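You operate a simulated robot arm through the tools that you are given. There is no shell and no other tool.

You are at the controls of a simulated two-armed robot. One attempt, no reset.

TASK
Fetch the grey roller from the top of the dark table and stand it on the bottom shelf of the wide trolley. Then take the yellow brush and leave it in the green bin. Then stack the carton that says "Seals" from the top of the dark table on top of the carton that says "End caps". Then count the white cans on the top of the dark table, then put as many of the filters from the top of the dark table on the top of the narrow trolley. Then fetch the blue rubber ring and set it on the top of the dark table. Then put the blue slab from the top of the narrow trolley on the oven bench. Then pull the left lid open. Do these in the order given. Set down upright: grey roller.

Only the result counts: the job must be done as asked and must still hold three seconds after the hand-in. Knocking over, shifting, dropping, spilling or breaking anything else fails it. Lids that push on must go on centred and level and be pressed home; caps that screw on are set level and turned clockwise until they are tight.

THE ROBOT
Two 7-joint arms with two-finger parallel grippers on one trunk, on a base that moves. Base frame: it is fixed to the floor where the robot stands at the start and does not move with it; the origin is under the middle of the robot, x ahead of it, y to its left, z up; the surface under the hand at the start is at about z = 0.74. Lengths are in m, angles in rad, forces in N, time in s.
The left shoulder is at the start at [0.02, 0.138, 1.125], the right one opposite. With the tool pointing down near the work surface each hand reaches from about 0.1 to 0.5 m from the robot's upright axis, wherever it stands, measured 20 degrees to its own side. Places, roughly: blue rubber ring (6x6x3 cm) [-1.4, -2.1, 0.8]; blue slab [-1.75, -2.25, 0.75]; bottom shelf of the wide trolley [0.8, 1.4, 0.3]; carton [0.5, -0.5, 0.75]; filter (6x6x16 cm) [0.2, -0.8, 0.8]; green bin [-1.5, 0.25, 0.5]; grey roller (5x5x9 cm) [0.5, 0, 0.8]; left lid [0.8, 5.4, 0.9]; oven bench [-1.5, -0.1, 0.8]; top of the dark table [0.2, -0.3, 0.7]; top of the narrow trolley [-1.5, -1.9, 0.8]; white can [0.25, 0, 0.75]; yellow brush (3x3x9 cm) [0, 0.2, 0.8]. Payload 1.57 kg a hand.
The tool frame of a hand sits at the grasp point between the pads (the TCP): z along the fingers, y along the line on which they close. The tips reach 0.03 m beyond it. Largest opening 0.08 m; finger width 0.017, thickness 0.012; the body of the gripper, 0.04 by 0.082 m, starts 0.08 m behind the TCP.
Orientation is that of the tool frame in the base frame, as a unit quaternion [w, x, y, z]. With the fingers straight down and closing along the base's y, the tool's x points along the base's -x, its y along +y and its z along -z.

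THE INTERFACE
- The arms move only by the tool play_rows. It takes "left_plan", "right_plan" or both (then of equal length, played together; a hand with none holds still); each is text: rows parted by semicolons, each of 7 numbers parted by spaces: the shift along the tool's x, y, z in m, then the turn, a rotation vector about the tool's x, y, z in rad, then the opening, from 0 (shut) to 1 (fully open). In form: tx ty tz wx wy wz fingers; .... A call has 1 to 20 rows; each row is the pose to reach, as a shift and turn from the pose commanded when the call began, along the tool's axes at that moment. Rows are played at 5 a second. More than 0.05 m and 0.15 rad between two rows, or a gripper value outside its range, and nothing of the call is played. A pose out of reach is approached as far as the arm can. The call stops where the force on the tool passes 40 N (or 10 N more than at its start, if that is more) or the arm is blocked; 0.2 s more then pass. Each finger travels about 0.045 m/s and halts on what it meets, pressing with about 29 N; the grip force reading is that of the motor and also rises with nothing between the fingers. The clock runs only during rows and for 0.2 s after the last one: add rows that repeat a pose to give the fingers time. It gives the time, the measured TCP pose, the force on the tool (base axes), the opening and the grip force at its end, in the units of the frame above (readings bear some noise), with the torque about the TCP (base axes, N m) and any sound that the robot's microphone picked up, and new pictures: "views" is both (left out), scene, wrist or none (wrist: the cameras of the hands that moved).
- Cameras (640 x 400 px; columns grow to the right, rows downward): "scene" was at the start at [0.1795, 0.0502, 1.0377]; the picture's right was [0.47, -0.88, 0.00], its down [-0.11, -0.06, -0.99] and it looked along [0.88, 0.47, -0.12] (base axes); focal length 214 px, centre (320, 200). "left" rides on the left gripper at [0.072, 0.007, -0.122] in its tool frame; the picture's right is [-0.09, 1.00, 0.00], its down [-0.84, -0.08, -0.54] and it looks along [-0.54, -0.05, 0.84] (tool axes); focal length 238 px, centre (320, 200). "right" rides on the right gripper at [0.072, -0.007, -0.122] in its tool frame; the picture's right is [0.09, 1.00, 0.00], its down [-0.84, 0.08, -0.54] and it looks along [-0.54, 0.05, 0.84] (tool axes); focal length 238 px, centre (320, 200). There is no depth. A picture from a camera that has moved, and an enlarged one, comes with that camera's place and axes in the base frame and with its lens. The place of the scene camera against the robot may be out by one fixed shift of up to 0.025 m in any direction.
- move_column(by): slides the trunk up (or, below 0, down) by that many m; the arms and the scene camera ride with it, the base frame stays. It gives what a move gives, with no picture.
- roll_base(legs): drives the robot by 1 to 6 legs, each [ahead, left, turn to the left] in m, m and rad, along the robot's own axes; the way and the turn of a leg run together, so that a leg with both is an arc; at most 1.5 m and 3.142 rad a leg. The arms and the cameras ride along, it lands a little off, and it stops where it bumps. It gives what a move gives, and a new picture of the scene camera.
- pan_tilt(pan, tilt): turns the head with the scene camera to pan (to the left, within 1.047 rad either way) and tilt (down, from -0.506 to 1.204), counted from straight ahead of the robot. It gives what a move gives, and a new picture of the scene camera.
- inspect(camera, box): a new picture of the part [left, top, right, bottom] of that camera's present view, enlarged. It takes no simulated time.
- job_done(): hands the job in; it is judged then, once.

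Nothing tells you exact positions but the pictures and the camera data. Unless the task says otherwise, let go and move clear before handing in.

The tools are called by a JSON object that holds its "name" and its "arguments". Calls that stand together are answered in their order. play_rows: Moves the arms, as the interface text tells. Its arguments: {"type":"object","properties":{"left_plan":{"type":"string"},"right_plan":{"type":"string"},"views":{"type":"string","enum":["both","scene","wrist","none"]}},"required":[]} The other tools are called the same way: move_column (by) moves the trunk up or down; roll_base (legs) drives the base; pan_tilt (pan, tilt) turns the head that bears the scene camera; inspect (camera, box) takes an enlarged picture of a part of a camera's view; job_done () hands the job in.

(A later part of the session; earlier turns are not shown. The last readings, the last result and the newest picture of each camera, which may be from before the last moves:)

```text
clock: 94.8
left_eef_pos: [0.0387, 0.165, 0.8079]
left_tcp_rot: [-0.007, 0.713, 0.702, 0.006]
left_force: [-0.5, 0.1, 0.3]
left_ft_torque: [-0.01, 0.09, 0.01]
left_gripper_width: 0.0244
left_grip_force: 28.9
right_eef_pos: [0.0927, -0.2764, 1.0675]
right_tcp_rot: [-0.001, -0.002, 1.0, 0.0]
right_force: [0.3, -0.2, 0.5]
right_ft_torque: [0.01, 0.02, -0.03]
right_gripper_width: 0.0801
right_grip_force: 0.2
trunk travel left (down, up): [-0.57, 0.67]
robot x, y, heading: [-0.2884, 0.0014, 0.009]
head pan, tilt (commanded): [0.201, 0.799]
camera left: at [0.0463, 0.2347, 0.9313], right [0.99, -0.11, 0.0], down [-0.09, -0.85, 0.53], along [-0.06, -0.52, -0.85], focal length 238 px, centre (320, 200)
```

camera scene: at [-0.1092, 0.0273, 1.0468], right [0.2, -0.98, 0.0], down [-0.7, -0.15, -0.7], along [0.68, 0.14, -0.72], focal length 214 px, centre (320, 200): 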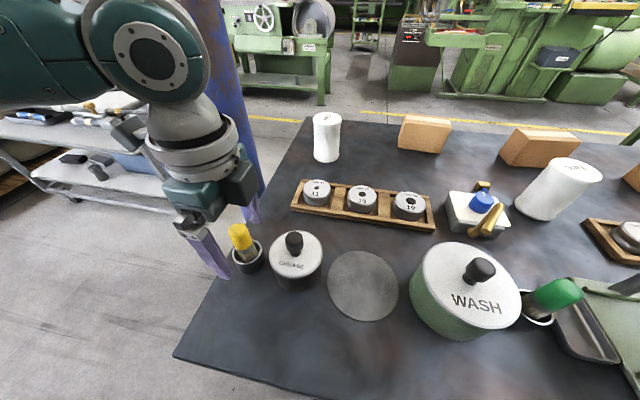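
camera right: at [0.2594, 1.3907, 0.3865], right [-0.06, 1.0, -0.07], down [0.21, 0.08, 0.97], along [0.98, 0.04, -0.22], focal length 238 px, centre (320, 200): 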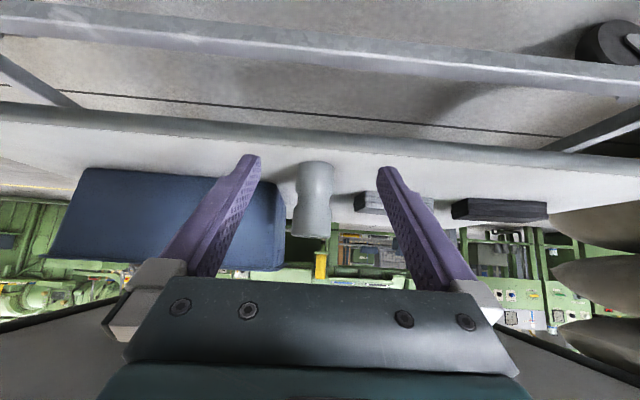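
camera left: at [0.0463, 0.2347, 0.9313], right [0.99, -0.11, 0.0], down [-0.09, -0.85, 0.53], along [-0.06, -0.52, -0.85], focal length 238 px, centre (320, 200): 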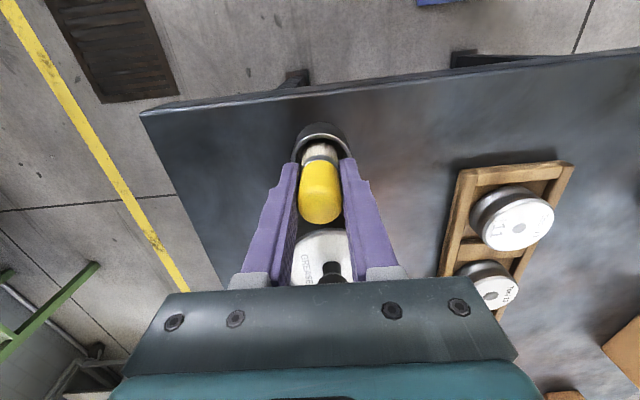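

Gripped the brush. I'll lift it straight up with the trunk, back off and turn left to look at the bin side.

{"name": "move_column", "arguments": {"by": 0.3}}

{"name": "roll_base", "arguments": {"legs": [[-0.25, 0, 0]]}}

{"name": "roll_base", "arguments": {"legs": [[0, 0, 1.57]]}}

{"name": "pan_tilt", "arguments": {"pan": 0.9, "tilt": 0.5}}

```text
clock: 97.8
left_eef_pos: [0.0385, 0.1654, 1.1089]
left_tcp_rot: [-0.007, 0.713, 0.701, 0.008]
left_force: [-0.4, 0.4, -1.3]
left_ft_torque: [0.02, 0.02, 0.0]
left_gripper_width: 0.0249
left_grip_force: 29.4
right_eef_pos: [0.0935, -0.2762, 1.3685]
right_tcp_rot: [0.0, -0.002, 1.0, 0.0]
right_force: [-0.2, -0.8, -0.3]
right_ft_torque: [-0.05, -0.02, 0.03]
right_gripper_width: 0.0804
right_grip_force: 0.1
trunk travel left (down, up): [-0.87, 0.37]
robot x, y, heading: [-0.286, 0.0038, 0.002]
head pan, tilt (commanded): [0.201, 0.799]
```

```text
clock: 99.6
left_eef_pos: [-0.212, 0.1645, 1.1083]
left_tcp_rot: [-0.007, 0.712, 0.702, 0.007]
left_force: [0.2, -0.2, -0.6]
left_ft_torque: [0.0, 0.02, 0.03]
left_gripper_width: 0.0242
left_grip_force: 28.6
right_eef_pos: [-0.1575, -0.2778, 1.3688]
right_tcp_rot: [-0.001, -0.004, 1.0, 0.0]
right_force: [-0.1, 0.1, -0.1]
right_ft_torque: [-0.03, -0.01, 0.01]
right_gripper_width: 0.08
right_grip_force: 0.1
trunk travel left (down, up): [-0.87, 0.37]
robot x, y, heading: [-0.534, 0.0058, 0.007]
head pan, tilt (commanded): [0.201, 0.799]
camera scene: at [-0.3604, 0.0264, 1.3468], right [0.21, -0.98, 0.0], down [-0.7, -0.15, -0.7], along [0.68, 0.14, -0.72], focal length 214 px, centre (320, 200)
```

scene: 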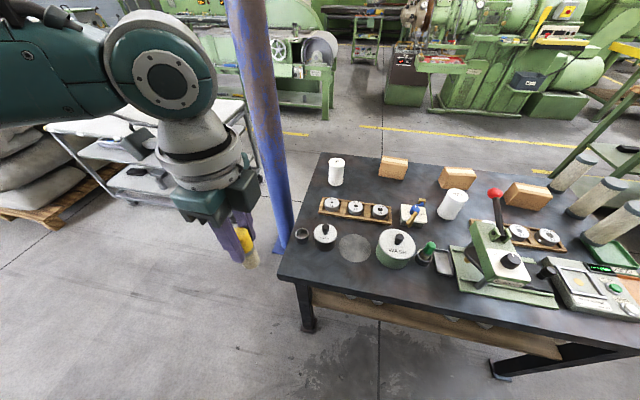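

```text
clock: 103.8
left_eef_pos: [-0.6966, 0.3292, 1.1072]
left_tcp_rot: [-0.01, 0.013, 1.0, 0.0]
left_force: [0.1, -0.4, -0.1]
left_ft_torque: [-0.02, -0.01, 0.0]
left_gripper_width: 0.0247
left_grip_force: 28.8
right_eef_pos: [-0.2542, 0.3774, 1.3698]
right_tcp_rot: [-0.001, -0.705, 0.709, -0.001]
right_force: [0.1, 0.1, -0.1]
right_ft_torque: [0.0, -0.02, 0.02]
right_gripper_width: 0.08
right_grip_force: 0.1
trunk travel left (down, up): [-0.87, 0.37]
robot x, y, heading: [-0.536, 0.0041, 1.565]
head pan, tilt (commanded): [0.201, 0.799]
camera scene: at [-0.5541, 0.1881, 1.3467], right [0.98, 0.19, 0.0], down [0.14, -0.7, -0.7], along [-0.13, 0.68, -0.72], focal length 214 px, centre (320, 200)
```

scene: 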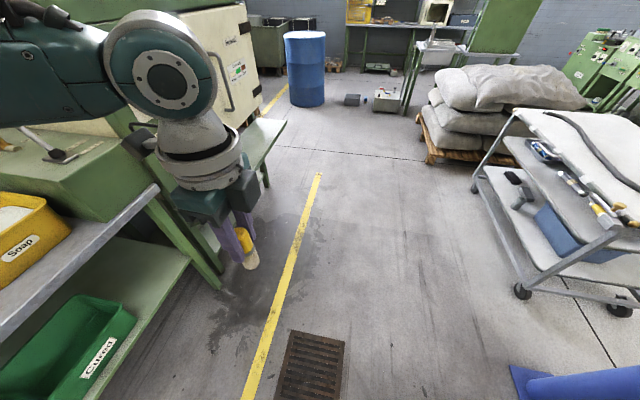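

```text
clock: 104.9
left_eef_pos: [-0.6954, 0.3298, 1.1085]
left_tcp_rot: [-0.01, 0.012, 1.0, 0.001]
left_force: [0.0, 0.4, -0.7]
left_ft_torque: [-0.02, 0.03, 0.03]
left_gripper_width: 0.0244
left_grip_force: 28.8
right_eef_pos: [-0.2541, 0.3783, 1.3685]
right_tcp_rot: [-0.001, -0.704, 0.71, 0.0]
right_force: [0.7, -0.1, 0.1]
right_ft_torque: [0.01, -0.02, 0.0]
right_gripper_width: 0.08
right_grip_force: 0.0
trunk travel left (down, up): [-0.87, 0.37]
robot x, y, heading: [-0.5384, -0.0013, 1.562]
head pan, tilt (commanded): [0.901, 0.499]
camera scene: at [-0.6094, 0.166, 1.3727], right [0.63, 0.78, 0.0], down [0.37, -0.3, -0.88], along [-0.68, 0.55, -0.48], focal length 214 px, centre (320, 200)
```

scene: 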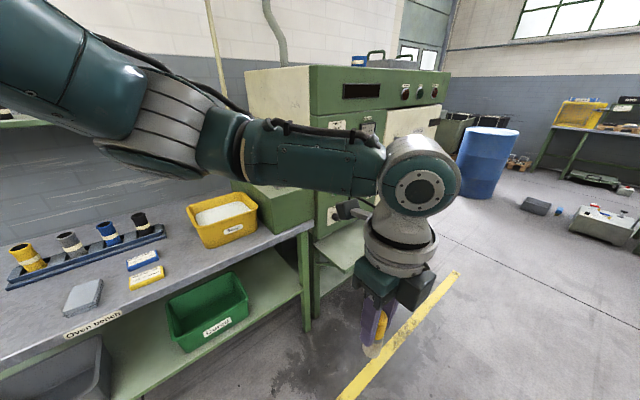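

The green bin sits on the lower shelf under the oven bench's front edge. I'll turn to face it.

{"name": "roll_base", "arguments": {"legs": [[0, 0, 1.575]]}}

{"name": "pan_tilt", "arguments": {"pan": -0.3, "tilt": 0.6}}

{"name": "pan_tilt", "arguments": {"pan": 0.6, "tilt": 0.5}}

```text
clock: 109.1
left_eef_pos: [-0.8663, -0.1512, 1.1083]
left_tcp_rot: [-0.007, -0.694, 0.72, -0.007]
left_force: [-0.1, 0.0, -0.5]
left_ft_torque: [0.03, 0.03, 0.02]
left_gripper_width: 0.0245
left_grip_force: 28.5
right_eef_pos: [-0.9105, 0.2915, 1.3689]
right_tcp_rot: [0.0, 1.0, -0.009, 0.001]
right_force: [0.2, -0.5, 0.6]
right_ft_torque: [0.01, 0.06, 0.0]
right_gripper_width: 0.0802
right_grip_force: 0.1
trunk travel left (down, up): [-0.87, 0.37]
robot x, y, heading: [-0.5393, 0.0005, 3.125]
head pan, tilt (commanded): [0.901, 0.499]
camera scene: at [-0.6968, -0.0591, 1.3727], right [-0.77, 0.64, 0.0], down [0.3, 0.37, -0.88], along [-0.56, -0.68, -0.48], focal length 214 px, centre (320, 200)
```

scene: 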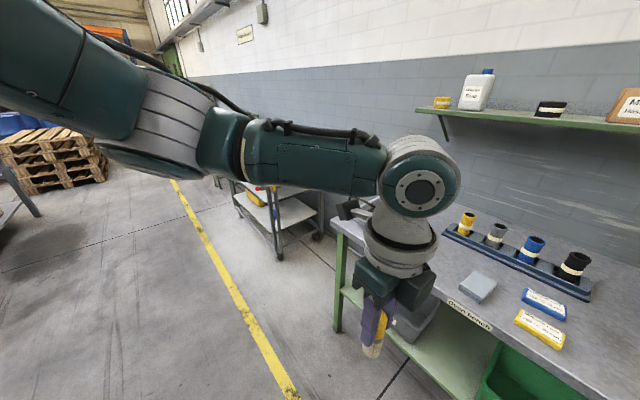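

```text
clock: 110.5
left_eef_pos: [-0.866, -0.1506, 1.1081]
left_tcp_rot: [-0.007, -0.694, 0.72, -0.007]
left_force: [-0.1, 0.1, 0.6]
left_ft_torque: [-0.02, 0.02, -0.02]
left_gripper_width: 0.0244
left_grip_force: 29.2
right_eef_pos: [-0.9099, 0.2903, 1.369]
right_tcp_rot: [0.0, 1.0, -0.01, 0.001]
right_force: [0.8, 0.1, -0.6]
right_ft_torque: [0.02, -0.02, -0.01]
right_gripper_width: 0.0799
right_grip_force: 0.0
trunk travel left (down, up): [-0.87, 0.37]
robot x, y, heading: [-0.5368, 0.0012, 3.122]
head pan, tilt (commanded): [-0.3, 0.6]
camera scene: at [-0.7229, 0.0388, 1.3636], right [0.31, 0.95, 0.0], down [0.54, -0.18, -0.83], along [-0.78, 0.26, -0.56], focal length 214 px, centre (320, 200)
```

scene: 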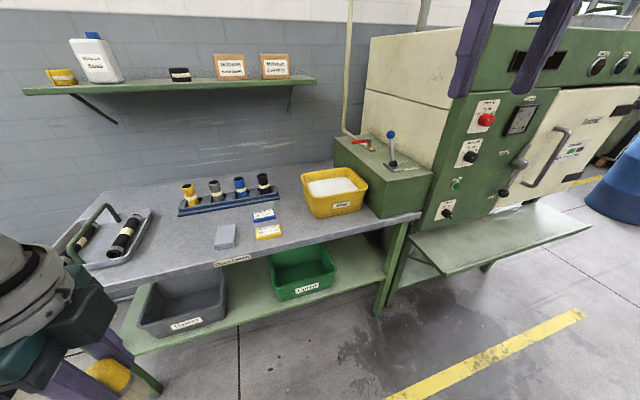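

```text
clock: 111.7
left_eef_pos: [-0.8656, -0.1513, 1.1081]
left_tcp_rot: [-0.007, -0.694, 0.72, -0.006]
left_force: [-0.9, -0.1, -0.3]
left_ft_torque: [-0.04, -0.02, 0.0]
left_gripper_width: 0.0246
left_grip_force: 28.9
right_eef_pos: [-0.9096, 0.2912, 1.3689]
right_tcp_rot: [-0.001, 1.0, -0.009, 0.0]
right_force: [-0.4, -0.5, -0.1]
right_ft_torque: [-0.02, 0.0, -0.01]
right_gripper_width: 0.0801
right_grip_force: 0.1
trunk travel left (down, up): [-0.87, 0.37]
robot x, y, heading: [-0.5381, 0.0035, 3.121]
head pan, tilt (commanded): [0.6, 0.499]
camera scene: at [-0.715, -0.0388, 1.3727], right [-0.55, 0.84, 0.0], down [0.4, 0.26, -0.88], along [-0.73, -0.48, -0.48], focal length 214 px, centre (320, 200)
```

scene: 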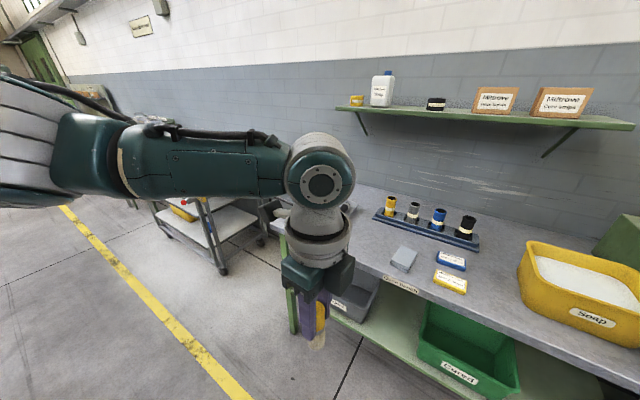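

The bin's rim spans about x -1.49 to -1.31 and y 0.03 to 0.31, all under the bench top. I'll pitch the left hand forward so the brush can slide in under the top, and pull the right hand back.

{"name": "play_rows", "arguments": {"left_plan": "-0.0038 0.0094 -0.0062 -0.0627 -0.0627 -0.1087 0; -0.0077 0.0188 -0.0123 -0.1255 -0.1255 -0.2173 0; -0.0115 0.0283 -0.0185 -0.1882 -0.1882 -0.326 0; -0.0154 0.0377 -0.0246 -0.2509 -0.2509 -0.4346 0; -0.0192 0.0471 -0.0308 -0.3137 -0.3137 -0.5433 0; -0.0231 0.0565 -0.0369 -0.3764 -0.3764 -0.6519 0; -0.0269 0.066 -0.0431 -0.4391 -0.4391 -0.7606 0; -0.0308 0.0754 -0.0492 -0.5018 -0.5018 -0.8692 0; -0.0346 0.0848 -0.0554 -0.5646 -0.5646 -0.9779 0; -0.0385 0.0942 -0.0615 -0.6273 -0.6273 -1.0865 0; -0.0423 0.1037 -0.0677 -0.69 -0.69 -1.1952 0; -0.0462 0.1131 -0.0738 -0.7528 -0.7528 -1.3038 0; -0.05 0.1225 -0.08 -0.8155 -0.8155 -1.4125 0; -0.05 0.1225 -0.08 -0.8155 -0.8155 -1.4125 0", "right_plan": "0.02 0 0 0 0 0 1; 0.04 0 0 0 0 0 1; 0.06 0 0 0 0 0 1; 0.08 0 0 0 0 0 1; 0.1 0 0 0 0 0 1; 0.12 0 0 0 0 0 1; 0.14 0 0 0 0 0 1; 0.16 0 0 0 0 0 1; 0.16 0 0 0 0 0 1; 0.16 0 0 0 0 0 1; 0.16 0 0 0 0 0 1; 0.16 0 0 0 0 0 1; 0.16 0 0 0 0 0 1; 0.16 0 0 0 0 0 1", "views": "both"}}

```text
clock: 113.4
left_eef_pos: [-0.934, -0.1172, 1.1512]
left_tcp_rot: [0.003, 0.879, -0.361, -0.312]
left_force: [0.0, -0.7, -0.6]
left_ft_torque: [-0.01, -0.02, 0.03]
left_gripper_width: 0.0245
left_grip_force: 28.8
right_eef_pos: [-0.8013, 0.3347, 1.3615]
right_tcp_rot: [0.008, 0.987, 0.129, 0.092]
right_force: [0.4, 0.6, -0.8]
right_ft_torque: [0.0, 0.02, 0.01]
right_gripper_width: 0.0801
right_grip_force: 0.1
right hand out of reach, approached as far as the arm can: row 1, 2, 3, 4, 5, 6, 7, 8
trunk travel left (down, up): [-0.87, 0.37]
robot x, y, heading: [-0.5362, 0.0036, 3.121]
head pan, tilt (commanded): [0.6, 0.499]
stopped in row 8 (right hand): the arm was blocked; the commanded pose is now the measured one
camera scene: at [-0.715, -0.0389, 1.3727], right [-0.55, 0.84, 0.0], down [0.4, 0.26, -0.88], along [-0.73, -0.48, -0.48], focal length 214 px, centre (320, 200)
camera right: at [-0.7587, 0.3587, 1.4943], right [0.34, -0.94, 0.06], down [-0.88, -0.29, 0.38], along [-0.34, -0.18, -0.92], focal length 238 px, centre (320, 200)
camera left: at [-0.8328, -0.1943, 1.2125], right [-0.68, -0.68, 0.28], down [-0.11, 0.47, 0.88], along [-0.72, 0.57, -0.4], focal length 238 px, centre (320, 200)
```

scene: 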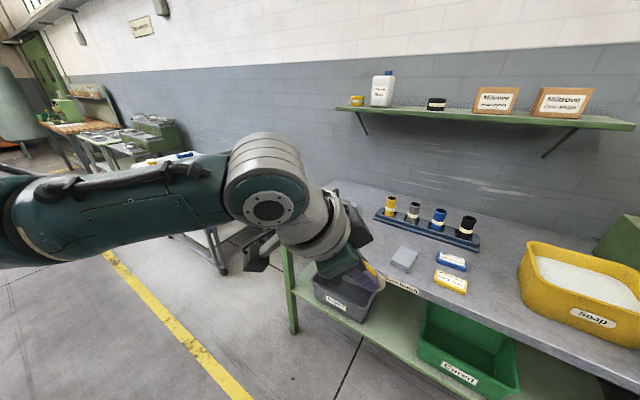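
right: 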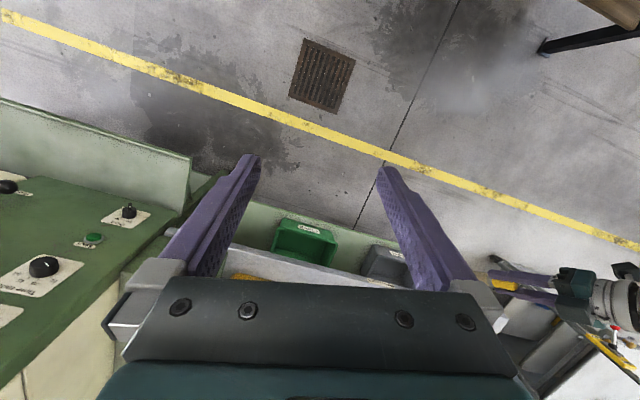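
left: 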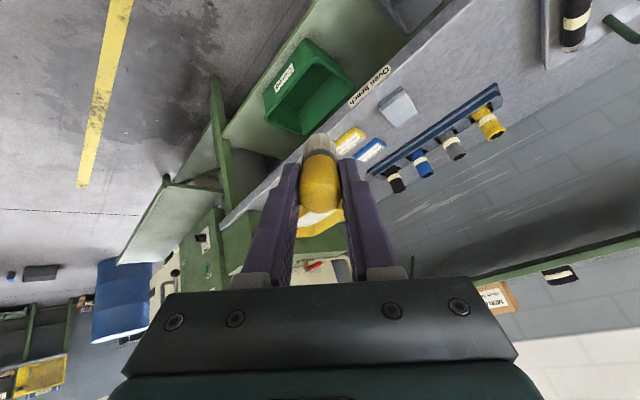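

{"name": "play_rows", "arguments": {"left_plan": "-0.0116 0.0037 0.0009 -0.0584 -0.0586 -0.1054 0; -0.0233 0.0074 0.0018 -0.1168 -0.1172 -0.2108 0; -0.0349 0.0112 0.0027 -0.1752 -0.1758 -0.3163 0; -0.0465 0.0149 0.0035 -0.2336 -0.2343 -0.4217 0; -0.0582 0.0186 0.0044 -0.292 -0.2929 -0.5271 0; -0.0698 0.0223 0.0053 -0.3504 -0.3515 -0.6325 0; -0.0698 0.0223 0.0053 -0.3504 -0.3515 -0.6325 0", "views": "both"}}

```text
clock: 115.0
left_eef_pos: [-0.9889, -0.089, 1.1909]
left_tcp_rot: [-0.006, 0.866, -0.009, -0.5]
left_force: [-0.5, 0.7, 0.1]
left_ft_torque: [-0.01, 0.0, -0.02]
left_gripper_width: 0.0243
left_grip_force: 29.3
right_eef_pos: [-0.8005, 0.334, 1.3627]
right_tcp_rot: [0.008, 0.988, 0.128, 0.092]
right_force: [0.0, 0.4, -0.1]
right_ft_torque: [-0.01, -0.02, -0.02]
right_gripper_width: 0.0803
right_grip_force: 0.0
trunk travel left (down, up): [-0.87, 0.37]
robot x, y, heading: [-0.5377, 0.0013, 3.123]
head pan, tilt (commanded): [0.6, 0.499]
camera scene: at [-0.715, -0.0389, 1.3727], right [-0.55, 0.84, 0.0], down [0.4, 0.26, -0.88], along [-0.73, -0.48, -0.48], focal length 214 px, centre (320, 200)
camera left: at [-0.8483, -0.0983, 1.1904], right [-0.07, -0.99, 0.08], down [0.05, 0.08, 1.0], along [-1.0, 0.07, 0.05], focal length 238 px, centre (320, 200)
```

scene: 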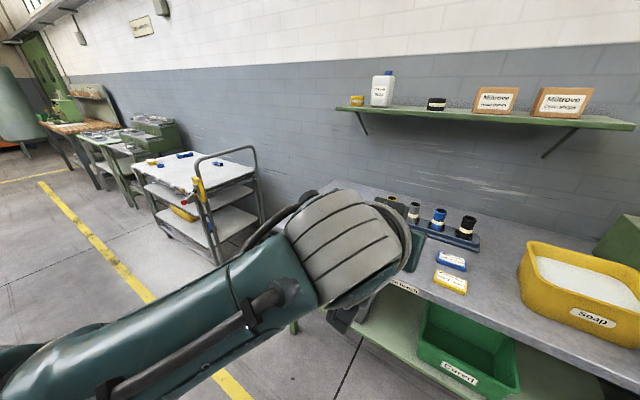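
left: 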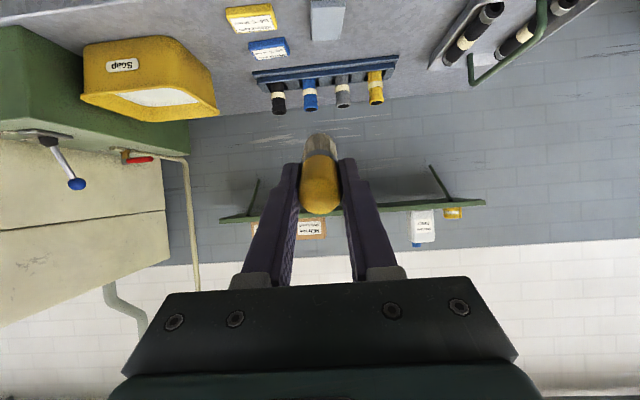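

{"name": "roll_base", "arguments": {"legs": [[0, -0.275, 0.018]]}}

{"name": "move_column", "arguments": {"by": -0.4}}

{"name": "inspect", "arguments": {"camera": "left", "box": [0, 0, 640, 400]}}

{"name": "move_column", "arguments": {"by": -0.1}}

{"name": "inspect", "arguments": {"camera": "left", "box": [0, 0, 640, 400]}}

{"name": "pan_tilt", "arguments": {"pan": 0.2, "tilt": 0.5}}

```text
clock: 116.9
left_eef_pos: [-0.9844, 0.1726, 1.191]
left_tcp_rot: [0.0, 0.866, 0.0, -0.499]
left_force: [-0.4, 0.2, -0.6]
left_ft_torque: [0.0, -0.03, 0.02]
left_gripper_width: 0.0247
left_grip_force: 29.0
right_eef_pos: [-0.8071, 0.5989, 1.3614]
right_tcp_rot: [0.007, 0.986, 0.14, 0.092]
right_force: [-0.3, 0.2, 0.1]
right_ft_torque: [0.03, -0.03, -0.01]
right_gripper_width: 0.0798
right_grip_force: 0.0
trunk travel left (down, up): [-0.87, 0.37]
robot x, y, heading: [-0.5351, 0.2756, -3.144]
head pan, tilt (commanded): [0.6, 0.499]
camera scene: at [-0.7117, 0.2286, 1.3727], right [-0.57, 0.82, 0.0], down [0.39, 0.27, -0.88], along [-0.72, -0.5, -0.48], focal length 214 px, centre (320, 200)
```

scene: 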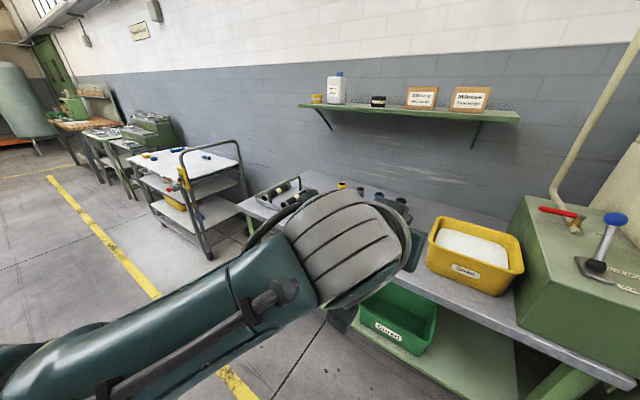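

```text
clock: 120.8
left_eef_pos: [-0.984, 0.1725, 0.7903]
left_tcp_rot: [0.0, 0.866, 0.0, -0.5]
left_force: [-0.9, 1.1, 0.2]
left_ft_torque: [-0.01, -0.02, 0.02]
left_gripper_width: 0.0247
left_grip_force: 28.8
right_eef_pos: [-0.8067, 0.5977, 0.9632]
right_tcp_rot: [0.006, 0.986, 0.14, 0.092]
right_force: [-0.2, -0.1, 0.0]
right_ft_torque: [-0.01, -0.01, 0.01]
right_gripper_width: 0.0799
right_grip_force: 0.2
trunk travel left (down, up): [-0.47, 0.77]
robot x, y, heading: [-0.5368, 0.268, -3.138]
head pan, tilt (commanded): [0.6, 0.499]
```

```text
1.00 times, centred on (320, 200) of left (not enlarged: the box is as wide or as high as the picture)
camera zoom: at [-0.8438, 0.1659, 0.7906], right [-0.05, -1.0, 0.08], down [0.05, 0.08, 1.0], along [-1.0, 0.05, 0.04], focal length 238 px, centre (320, 200)
```

zoom: 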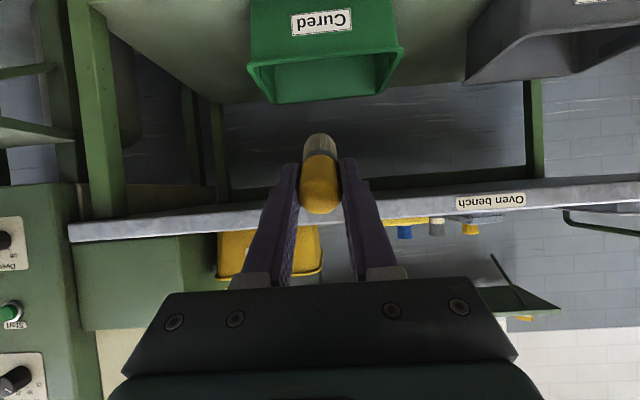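

```text
clock: 122.1
left_eef_pos: [-0.9844, 0.1719, 0.6917]
left_tcp_rot: [-0.001, 0.866, -0.001, -0.5]
left_force: [0.7, 0.1, -0.2]
left_ft_torque: [0.0, -0.01, -0.02]
left_gripper_width: 0.0245
left_grip_force: 28.7
right_eef_pos: [-0.8062, 0.5983, 0.8628]
right_tcp_rot: [0.007, 0.986, 0.141, 0.093]
right_force: [-1.0, 0.1, -0.1]
right_ft_torque: [0.02, 0.0, 0.01]
right_gripper_width: 0.0799
right_grip_force: 0.1
trunk travel left (down, up): [-0.37, 0.87]
robot x, y, heading: [-0.5308, 0.2718, -3.139]
head pan, tilt (commanded): [0.6, 0.499]
```

```text
1.00 times, centred on (320, 200) of left (not enlarged: the box is as wide or as high as the picture)
camera zoom: at [-0.8438, 0.1659, 0.6906], right [-0.05, -1.0, 0.08], down [0.05, 0.08, 1.0], along [-1.0, 0.05, 0.04], focal length 238 px, centre (320, 200)
```

zoom: 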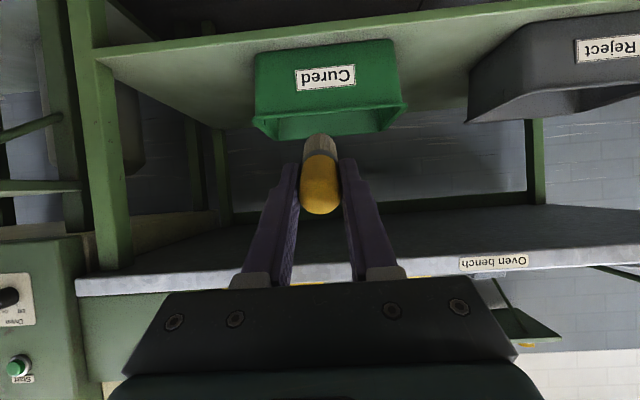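

```text
clock: 123.0
left_eef_pos: [-0.9847, 0.1723, 0.6918]
left_tcp_rot: [0.0, 0.866, 0.0, -0.499]
left_force: [0.3, 0.3, -0.7]
left_ft_torque: [0.0, -0.05, -0.01]
left_gripper_width: 0.0243
left_grip_force: 28.8
right_eef_pos: [-0.806, 0.5979, 0.8627]
right_tcp_rot: [0.007, 0.986, 0.14, 0.092]
right_force: [0.2, -0.8, 0.4]
right_ft_torque: [-0.01, -0.03, 0.02]
right_gripper_width: 0.0801
right_grip_force: 0.1
trunk travel left (down, up): [-0.37, 0.87]
robot x, y, heading: [-0.5347, 0.274, -3.139]
head pan, tilt (commanded): [0.201, 0.499]
camera scene: at [-0.7259, 0.2618, 0.8727], right [-0.2, 0.98, 0.0], down [0.47, 0.1, -0.88], along [-0.86, -0.18, -0.48], focal length 214 px, centre (320, 200)
```

scene: 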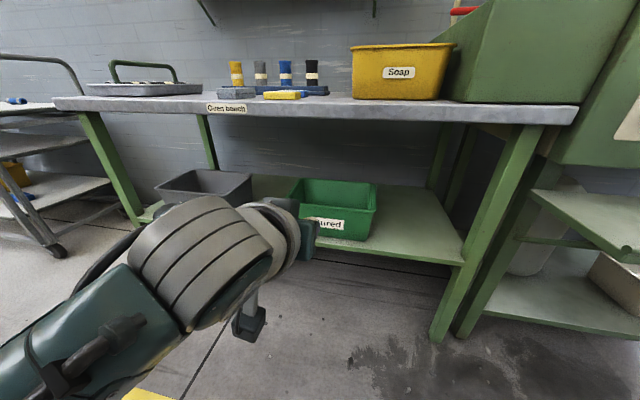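

The bin rim is at z ≈ 0.535, x -1.31 to -1.57, and the bench underside is near 0.81, so there is good room. I'll shift left slightly to keep the right hand off the oven, lower a little, and drive in.

{"name": "roll_base", "arguments": {"legs": [[0, 0.06, 0]]}}

{"name": "move_column", "arguments": {"by": -0.055}}

{"name": "roll_base", "arguments": {"legs": [[0.25, 0, 0]]}}

{"name": "inspect", "arguments": {"camera": "left", "box": [0, 0, 640, 400]}}

```text
clock: 123.9
left_eef_pos: [-0.984, 0.1101, 0.6916]
left_tcp_rot: [0.002, 0.867, 0.002, -0.499]
left_force: [0.3, -0.3, -1.4]
left_ft_torque: [0.0, -0.07, -0.03]
left_gripper_width: 0.0247
left_grip_force: 28.6
right_eef_pos: [-0.8063, 0.5371, 0.8615]
right_tcp_rot: [0.006, 0.986, 0.141, 0.092]
right_force: [-0.5, -0.2, 0.1]
right_ft_torque: [0.02, -0.02, 0.03]
right_gripper_width: 0.0802
right_grip_force: 0.0
trunk travel left (down, up): [-0.37, 0.87]
robot x, y, heading: [-0.5329, 0.2165, -3.136]
head pan, tilt (commanded): [0.201, 0.499]
camera scene: at [-0.7256, 0.2005, 0.8727], right [-0.2, 0.98, 0.0], down [0.47, 0.1, -0.88], along [-0.86, -0.18, -0.48], focal length 214 px, centre (320, 200)
```

scene: 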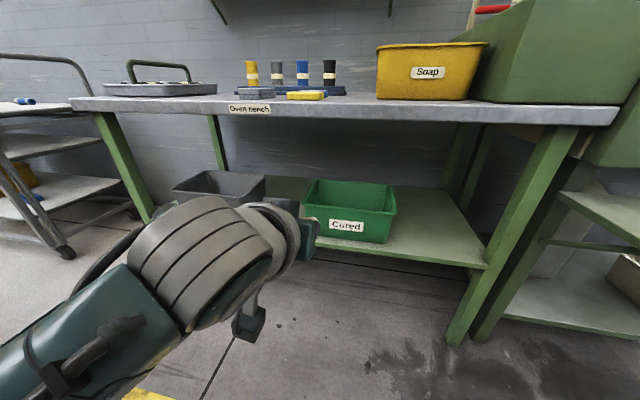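

```text
clock: 124.9
left_eef_pos: [-0.9845, 0.1107, 0.6368]
left_tcp_rot: [0.001, 0.867, 0.001, -0.499]
left_force: [-1.1, 0.2, -1.1]
left_ft_torque: [0.03, -0.02, -0.01]
left_gripper_width: 0.0246
left_grip_force: 29.1
right_eef_pos: [-0.8075, 0.5378, 0.8072]
right_tcp_rot: [0.007, 0.986, 0.14, 0.093]
right_force: [0.4, -0.8, -0.5]
right_ft_torque: [-0.04, 0.0, 0.0]
right_gripper_width: 0.0799
right_grip_force: 0.0
trunk travel left (down, up): [-0.315, 0.925]
robot x, y, heading: [-0.5338, 0.2132, -3.134]
head pan, tilt (commanded): [0.201, 0.499]
```

```text
clock: 126.7
left_eef_pos: [-1.2367, 0.1092, 0.6352]
left_tcp_rot: [0.0, 0.867, 0.0, -0.498]
left_force: [0.0, -1.0, -0.4]
left_ft_torque: [0.04, 0.02, 0.0]
left_gripper_width: 0.0244
left_grip_force: 28.9
right_eef_pos: [-1.0588, 0.5358, 0.8072]
right_tcp_rot: [0.007, 0.986, 0.141, 0.093]
right_force: [-0.1, 0.0, 0.2]
right_ft_torque: [0.02, -0.04, 0.02]
right_gripper_width: 0.08
right_grip_force: 0.1
trunk travel left (down, up): [-0.315, 0.925]
robot x, y, heading: [-0.7874, 0.212, -3.143]
head pan, tilt (commanded): [0.201, 0.499]
camera scene: at [-0.9781, 0.1997, 0.8177], right [-0.2, 0.98, 0.0], down [0.47, 0.1, -0.88], along [-0.86, -0.18, -0.48], focal length 214 px, centre (320, 200)
```

scene: 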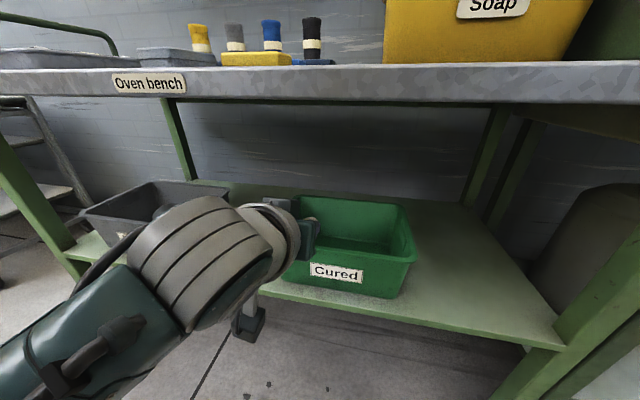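

```text
1.00 times, centred on (320, 200) of left (not enlarged: the box is as wide or as high as the picture)
camera zoom: at [-1.0957, 0.1037, 0.6354], right [-0.05, -1.0, 0.08], down [0.05, 0.08, 1.0], along [-1.0, 0.05, 0.04], focal length 238 px, centre (320, 200)
```

zoom: 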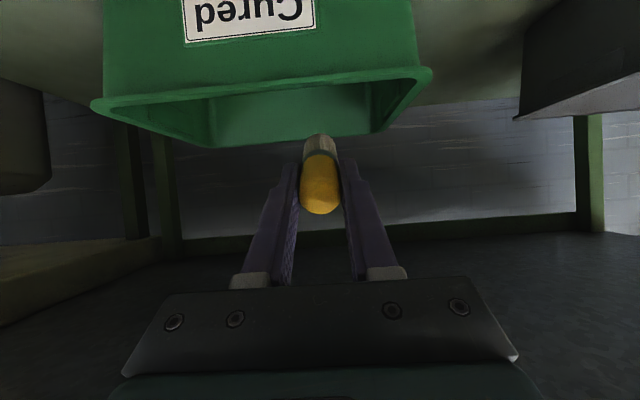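

{"name": "play_rows", "arguments": {"left_plan": "-0.0145 -0.0075 0.03 0 0 0 0; -0.029 -0.015 0.06 0 0 0 0; -0.0435 -0.0225 0.09 0 0 0 0; -0.058 -0.03 0.12 0 0 0 0; -0.058 -0.03 0.12 0 0 0 0", "views": "both"}}

```text
clock: 127.9
left_eef_pos: [-1.3696, 0.1402, 0.6246]
left_tcp_rot: [0.0, 0.866, 0.0, -0.499]
left_force: [0.3, 0.3, -0.8]
left_ft_torque: [0.0, -0.03, 0.0]
left_gripper_width: 0.0244
left_grip_force: 28.7
right_eef_pos: [-1.0583, 0.5372, 0.8082]
right_tcp_rot: [0.007, 0.986, 0.141, 0.094]
right_force: [-0.5, 0.3, 0.5]
right_ft_torque: [0.02, 0.01, -0.02]
right_gripper_width: 0.0798
right_grip_force: 0.1
trunk travel left (down, up): [-0.315, 0.925]
robot x, y, heading: [-0.7889, 0.2111, -3.138]
head pan, tilt (commanded): [0.201, 0.499]
camera scene: at [-0.9772, 0.1996, 0.8176], right [-0.2, 0.98, 0.0], down [0.47, 0.1, -0.88], along [-0.86, -0.18, -0.48], focal length 214 px, centre (320, 200)
camera left: at [-1.2273, 0.1348, 0.6236], right [-0.05, -1.0, 0.08], down [0.05, 0.08, 1.0], along [-1.0, 0.05, 0.05], focal length 238 px, centre (320, 200)
```

scene: 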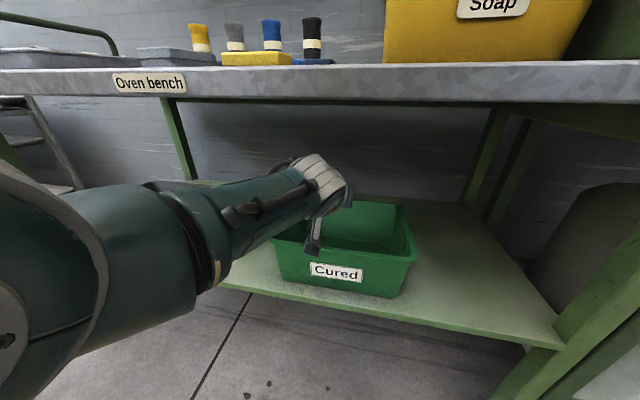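
left: 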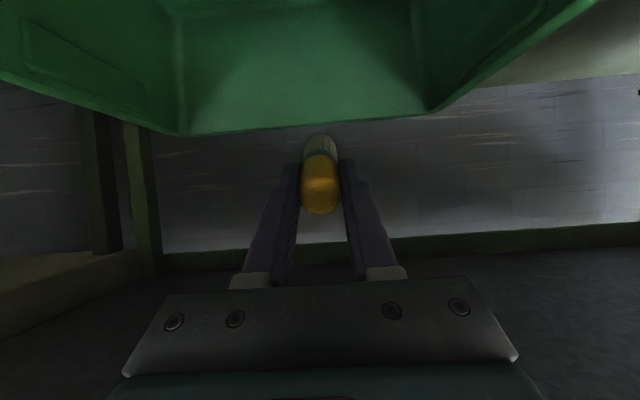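

{"name": "play_rows", "arguments": {"left_plan": "0.026 0 0.015 0 0 0 0; 0.026 0 0.015 0 0 0 0; 0.026 0 0.015 0 0 0 0.8; 0.026 0 0.015 0 0 0 1; 0.026 0 0.015 0 0 0 1; 0.026 0 0.015 0 0 0 1; 0.0 0 0.0 0 0 0 1", "views": "both"}}

```text
clock: 129.5
left_eef_pos: [-1.3773, 0.1432, 0.623]
left_tcp_rot: [0.001, 0.867, 0.001, -0.499]
left_force: [0.0, -0.6, -0.1]
left_ft_torque: [0.02, -0.01, 0.0]
left_gripper_width: 0.0799
left_grip_force: 0.0
left hand out of reach, approached as far as the arm can: row 1, 2, 3, 4, 5, 6, 7
right_eef_pos: [-1.0608, 0.537, 0.8074]
right_tcp_rot: [0.006, 0.986, 0.142, 0.093]
right_force: [-0.6, 0.6, 0.0]
right_ft_torque: [0.0, 0.0, 0.01]
right_gripper_width: 0.0802
right_grip_force: 0.0
trunk travel left (down, up): [-0.315, 0.925]
robot x, y, heading: [-0.7881, 0.2133, -3.132]
head pan, tilt (commanded): [0.201, 0.499]
camera scene: at [-0.9787, 0.1997, 0.8178], right [-0.2, 0.98, 0.0], down [0.47, 0.1, -0.88], along [-0.86, -0.18, -0.48], focal length 214 px, centre (320, 200)
camera left: at [-1.2355, 0.1371, 0.6223], right [-0.04, -1.0, 0.08], down [0.05, 0.08, 1.0], along [-1.0, 0.05, 0.04], focal length 238 px, centre (320, 200)
```

scene: 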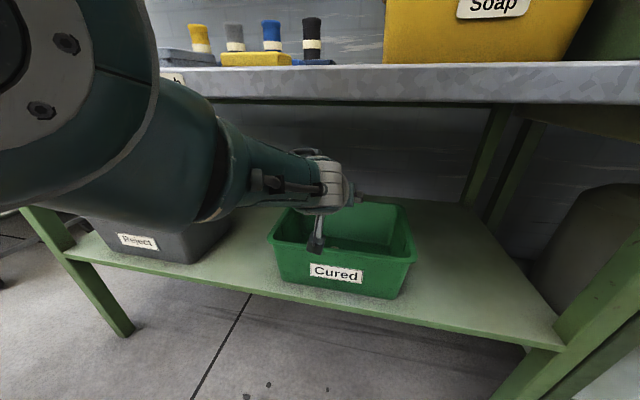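
left: 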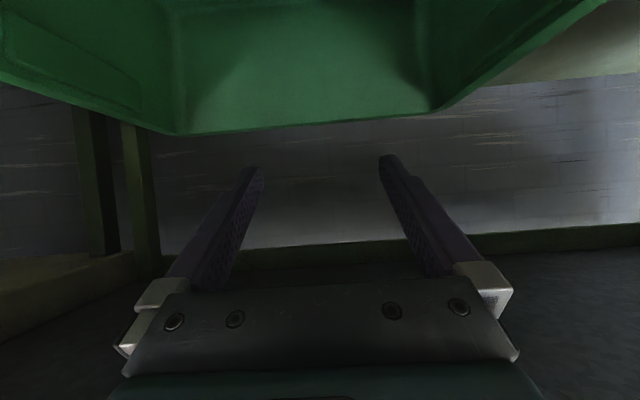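

{"name": "play_rows", "arguments": {"left_plan": "0.0166 0 -0.0288 0 0 0 1; 0.0333 0 -0.0576 0 0 0 1; 0.05 0 -0.0864 0 0 0 1; 0.0665 0 -0.1152 0 0 0 1", "views": "both"}}

{"name": "roll_base", "arguments": {"legs": [[-0.25, 0, 0]]}}

{"name": "move_column", "arguments": {"by": 0.4}}

{"name": "pan_tilt", "arguments": {"pan": 0.1, "tilt": 0.6}}

```text
clock: 130.3
left_eef_pos: [-1.3059, 0.1295, 0.5334]
left_tcp_rot: [0.033, 0.909, 0.08, -0.408]
left_force: [1.3, -0.4, -0.3]
left_ft_torque: [0.01, 0.04, 0.0]
left_gripper_width: 0.0796
left_grip_force: 0.1
left hand out of reach, approached as far as the arm can: row 1, 2
right_eef_pos: [-1.058, 0.5372, 0.8065]
right_tcp_rot: [0.007, 0.986, 0.141, 0.093]
right_force: [0.5, 0.6, 0.5]
right_ft_torque: [-0.01, 0.06, 0.0]
right_gripper_width: 0.0799
right_grip_force: 0.0
trunk travel left (down, up): [-0.315, 0.925]
robot x, y, heading: [-0.7874, 0.2137, -3.136]
head pan, tilt (commanded): [0.201, 0.499]
stopped in row 3 (left hand): the force on the tool passed its limit at 89 N (the readings are from after the stop); the commanded pose is now the measured one
camera scene: at [-0.9738, 0.1976, 0.8106], right [-0.23, 0.97, 0.0], down [0.53, 0.13, -0.84], along [-0.82, -0.19, -0.54], focal length 214 px, centre (320, 200)
camera left: at [-1.1685, 0.1469, 0.5608], right [0.11, -0.99, 0.06], down [-0.16, 0.04, 0.99], along [-0.98, -0.12, -0.16], focal length 238 px, centre (320, 200)
```

scene: 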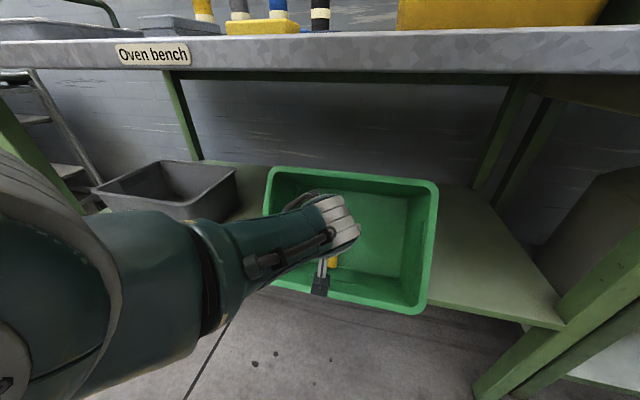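
left: 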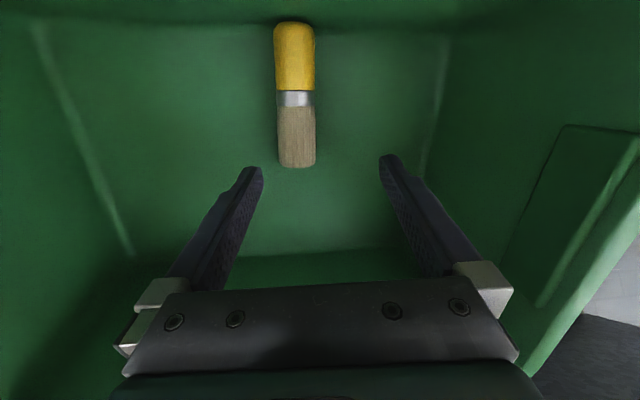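

```text
clock: 132.2
left_eef_pos: [-1.0509, 0.1286, 0.5331]
left_tcp_rot: [0.033, 0.908, 0.081, -0.41]
left_force: [-0.2, -0.3, 0.1]
left_ft_torque: [-0.02, 0.07, 0.01]
left_gripper_width: 0.0801
left_grip_force: 0.0
right_eef_pos: [-0.8007, 0.5375, 0.8084]
right_tcp_rot: [0.007, 0.986, 0.142, 0.093]
right_force: [0.6, -0.2, -1.1]
right_ft_torque: [-0.02, 0.03, 0.02]
right_gripper_width: 0.08
right_grip_force: 0.0
trunk travel left (down, up): [-0.315, 0.925]
robot x, y, heading: [-0.5313, 0.215, -3.135]
head pan, tilt (commanded): [0.201, 0.499]
camera scene: at [-0.7195, 0.2009, 0.8177], right [-0.21, 0.98, 0.0], down [0.47, 0.1, -0.88], along [-0.86, -0.18, -0.48], focal length 214 px, centre (320, 200)
```

scene: 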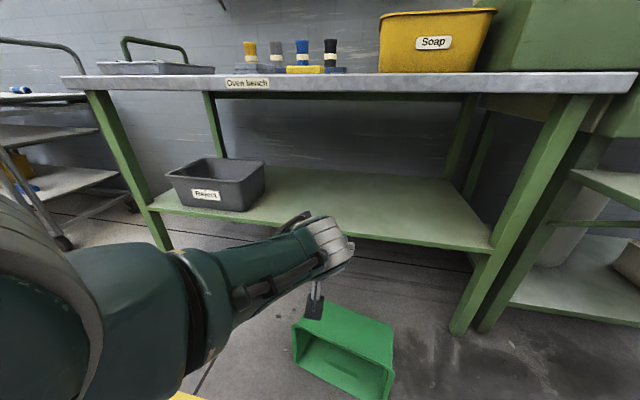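

```text
clock: 136.0
left_eef_pos: [-1.0503, 0.1285, 0.9354]
left_tcp_rot: [0.034, 0.908, 0.082, -0.409]
left_force: [0.8, 0.7, 0.5]
left_ft_torque: [-0.01, -0.01, 0.01]
left_gripper_width: 0.0801
left_grip_force: 0.0
right_eef_pos: [-0.8007, 0.5371, 1.2066]
right_tcp_rot: [0.007, 0.986, 0.142, 0.093]
right_force: [-0.2, 0.3, 0.8]
right_ft_torque: [0.02, 0.0, -0.01]
right_gripper_width: 0.0799
right_grip_force: 0.1
trunk travel left (down, up): [-0.715, 0.525]
robot x, y, heading: [-0.526, 0.2116, -3.134]
head pan, tilt (commanded): [0.201, 0.499]
```

```text
clock: 136.7
left_eef_pos: [-1.0504, 0.1285, 0.9351]
left_tcp_rot: [0.033, 0.908, 0.082, -0.409]
left_force: [0.5, 0.2, 0.1]
left_ft_torque: [0.02, 0.0, 0.01]
left_gripper_width: 0.0797
left_grip_force: 0.1
right_eef_pos: [-0.8007, 0.5376, 1.2073]
right_tcp_rot: [0.006, 0.985, 0.142, 0.093]
right_force: [0.2, 0.8, -0.1]
right_ft_torque: [0.02, 0.01, -0.02]
right_gripper_width: 0.0801
right_grip_force: 0.0
trunk travel left (down, up): [-0.715, 0.525]
robot x, y, heading: [-0.5281, 0.2131, -3.132]
head pan, tilt (commanded): [0.099, 0.6]
camera scene: at [-0.7184, 0.2103, 1.2087], right [-0.11, 0.99, 0.0], down [0.56, 0.06, -0.83], along [-0.82, -0.09, -0.56], focal length 214 px, centre (320, 200)
```

scene: 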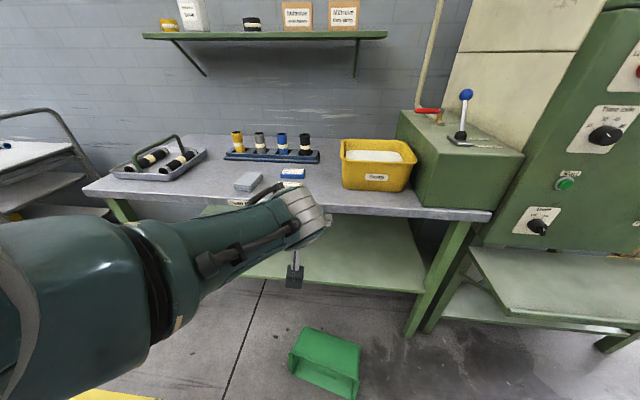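

My retreat went wrong. The arm dipped at its reach limit and hooked the bin, and because I had already queued the drive back, it pulled the green bin off the shelf onto the floor. I'll look at what happened before trying to put it right, one checked step at a time from here.

{"name": "pan_tilt", "arguments": {"pan": 0.0, "tilt": 1.0}}

{"name": "inspect", "arguments": {"camera": "scene", "box": [200, 150, 440, 300]}}

{"name": "inspect", "arguments": {"camera": "left", "box": [0, 0, 640, 400]}}

{"name": "inspect", "arguments": {"camera": "right", "box": [0, 0, 640, 400]}}

```text
clock: 137.5
left_eef_pos: [-1.0518, 0.1293, 0.9331]
left_tcp_rot: [0.034, 0.908, 0.082, -0.41]
left_force: [0.3, -0.6, -0.1]
left_ft_torque: [0.02, 0.02, -0.02]
left_gripper_width: 0.0802
left_grip_force: 0.2
right_eef_pos: [-0.8007, 0.5389, 1.2074]
right_tcp_rot: [0.007, 0.985, 0.142, 0.093]
right_force: [-0.2, 0.1, 0.1]
right_ft_torque: [-0.02, -0.02, -0.02]
right_gripper_width: 0.0799
right_grip_force: 0.1
trunk travel left (down, up): [-0.715, 0.525]
robot x, y, heading: [-0.5275, 0.2158, -3.138]
head pan, tilt (commanded): [0.0, 1.0]
camera scene: at [-0.7002, 0.2192, 1.1767], right [-0.01, 1.0, 0.0], down [0.84, 0.01, -0.54], along [-0.54, 0.0, -0.84], focal length 214 px, centre (320, 200)
```

scene: 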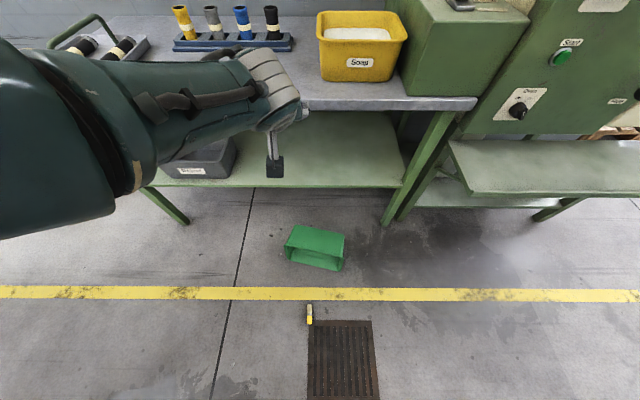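

```text
2.67 times, centred on (320, 225) of scene
camera zoom: at [-0.7002, 0.2192, 1.1767], right [-0.01, 1.0, 0.0], down [0.84, 0.01, -0.54], along [-0.54, 0.0, -0.84], focal length 572 px, centre (320, 133)
```

zoom: 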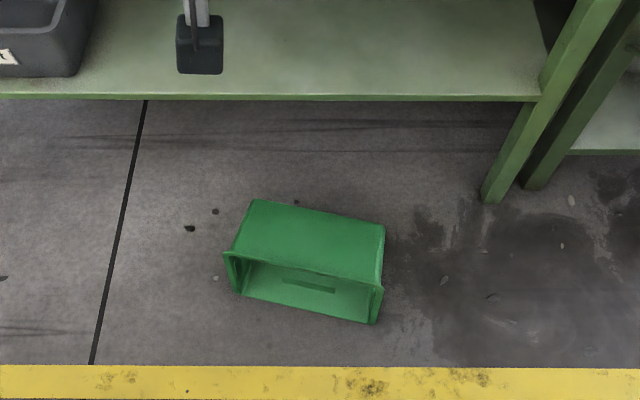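

```text
1.00 times, centred on (320, 200) of left (not enlarged: the box is as wide or as high as the picture)
camera zoom: at [-0.9131, 0.1469, 0.962], right [0.11, -0.99, 0.06], down [-0.16, 0.04, 0.99], along [-0.98, -0.12, -0.15], focal length 238 px, centre (320, 200)
```

zoom: 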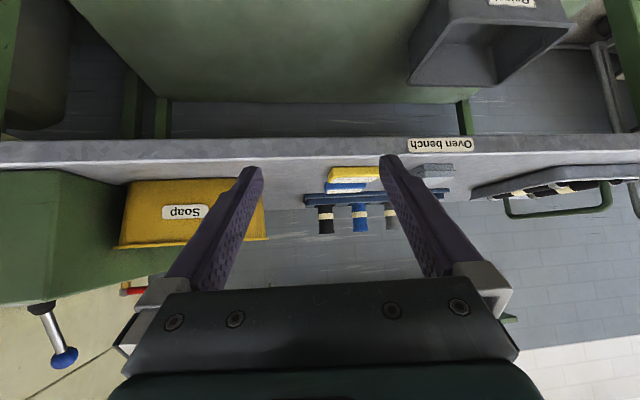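

```text
1.00 times, centred on (320, 200) of right (not enlarged: the box is as wide or as high as the picture)
camera zoom: at [-0.7594, 0.564, 1.3392], right [0.36, -0.93, 0.06], down [-0.87, -0.32, 0.38], along [-0.34, -0.19, -0.92], focal length 238 px, centre (320, 200)
```

zoom: 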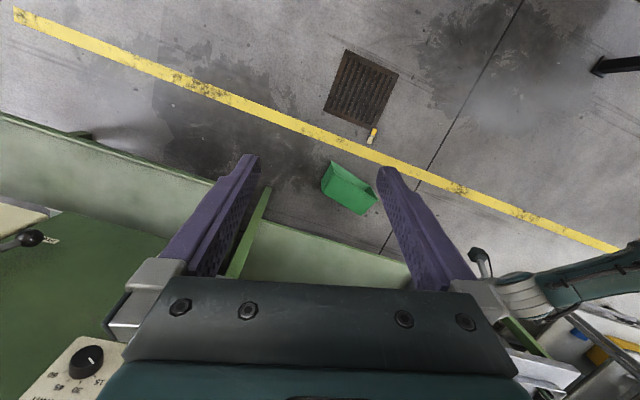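

The bin lies on its front, open side toward me, near (-1.1, 0.2). The brush is on the floor at about (-0.8, 0.17). My plan is to pick the brush up, stand the bin upright, drop the brush in and put the bin back where it was. First I'll bring the left arm back to a sensible pose.

{"name": "play_rows", "arguments": {"left_plan": "-0.0013 0.0192 -0.0378 0.0088 0.1056 0.0211 1; -0.0026 0.0385 -0.0757 0.0175 0.2113 0.0423 1; -0.0039 0.0577 -0.1136 0.0263 0.3169 0.0634 1; -0.0052 0.0769 -0.1514 0.035 0.4225 0.0845 1; -0.0065 0.0961 -0.1893 0.0438 0.5281 0.1056 1; -0.0078 0.1154 -0.2271 0.0525 0.6338 0.1268 1; -0.0091 0.1346 -0.265 0.0613 0.7394 0.1479 1; -0.0104 0.1538 -0.3028 0.07 0.845 0.169 1; -0.0104 0.1538 -0.3028 0.07 0.845 0.169 1", "views": "both"}}

```text
clock: 139.5
left_eef_pos: [-0.8742, -0.0422, 1.0482]
left_tcp_rot: [0.009, 1.0, 0.004, 0.001]
left_force: [0.2, 0.2, 0.2]
left_ft_torque: [-0.04, 0.02, -0.03]
left_gripper_width: 0.0802
left_grip_force: 0.0
left hand out of reach, approached as far as the arm can: row 6, 7, 8, 9
right_eef_pos: [-0.8004, 0.5373, 1.2068]
right_tcp_rot: [0.007, 0.986, 0.142, 0.092]
right_force: [-0.9, -0.9, -0.4]
right_ft_torque: [-0.01, -0.04, 0.03]
right_gripper_width: 0.08
right_grip_force: 0.0
trunk travel left (down, up): [-0.715, 0.525]
robot x, y, heading: [-0.5312, 0.216, -3.133]
head pan, tilt (commanded): [0.0, 1.0]
camera scene: at [-0.7, 0.2193, 1.1766], right [-0.01, 1.0, 0.0], down [0.84, 0.01, -0.54], along [-0.54, 0.0, -0.84], focal length 214 px, centre (320, 200)
camera left: at [-0.8025, -0.045, 1.1709], right [-0.09, -1.0, 0.02], down [-0.84, 0.08, 0.54], along [-0.54, 0.03, -0.84], focal length 238 px, centre (320, 200)
```

scene: 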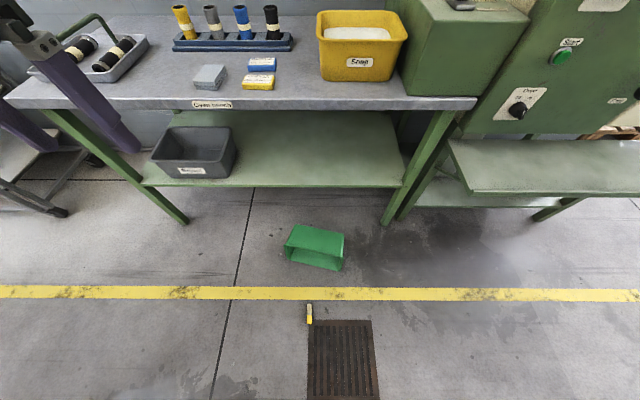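
left: 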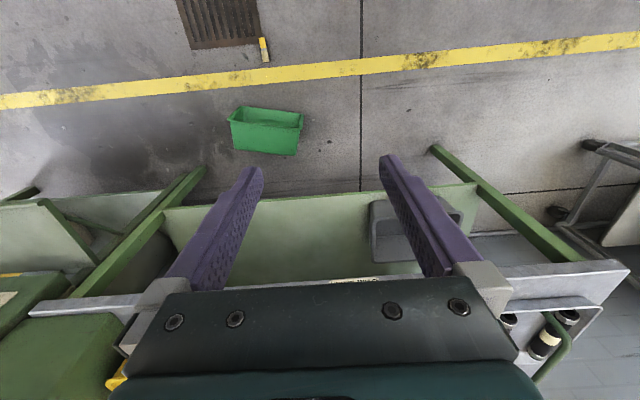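

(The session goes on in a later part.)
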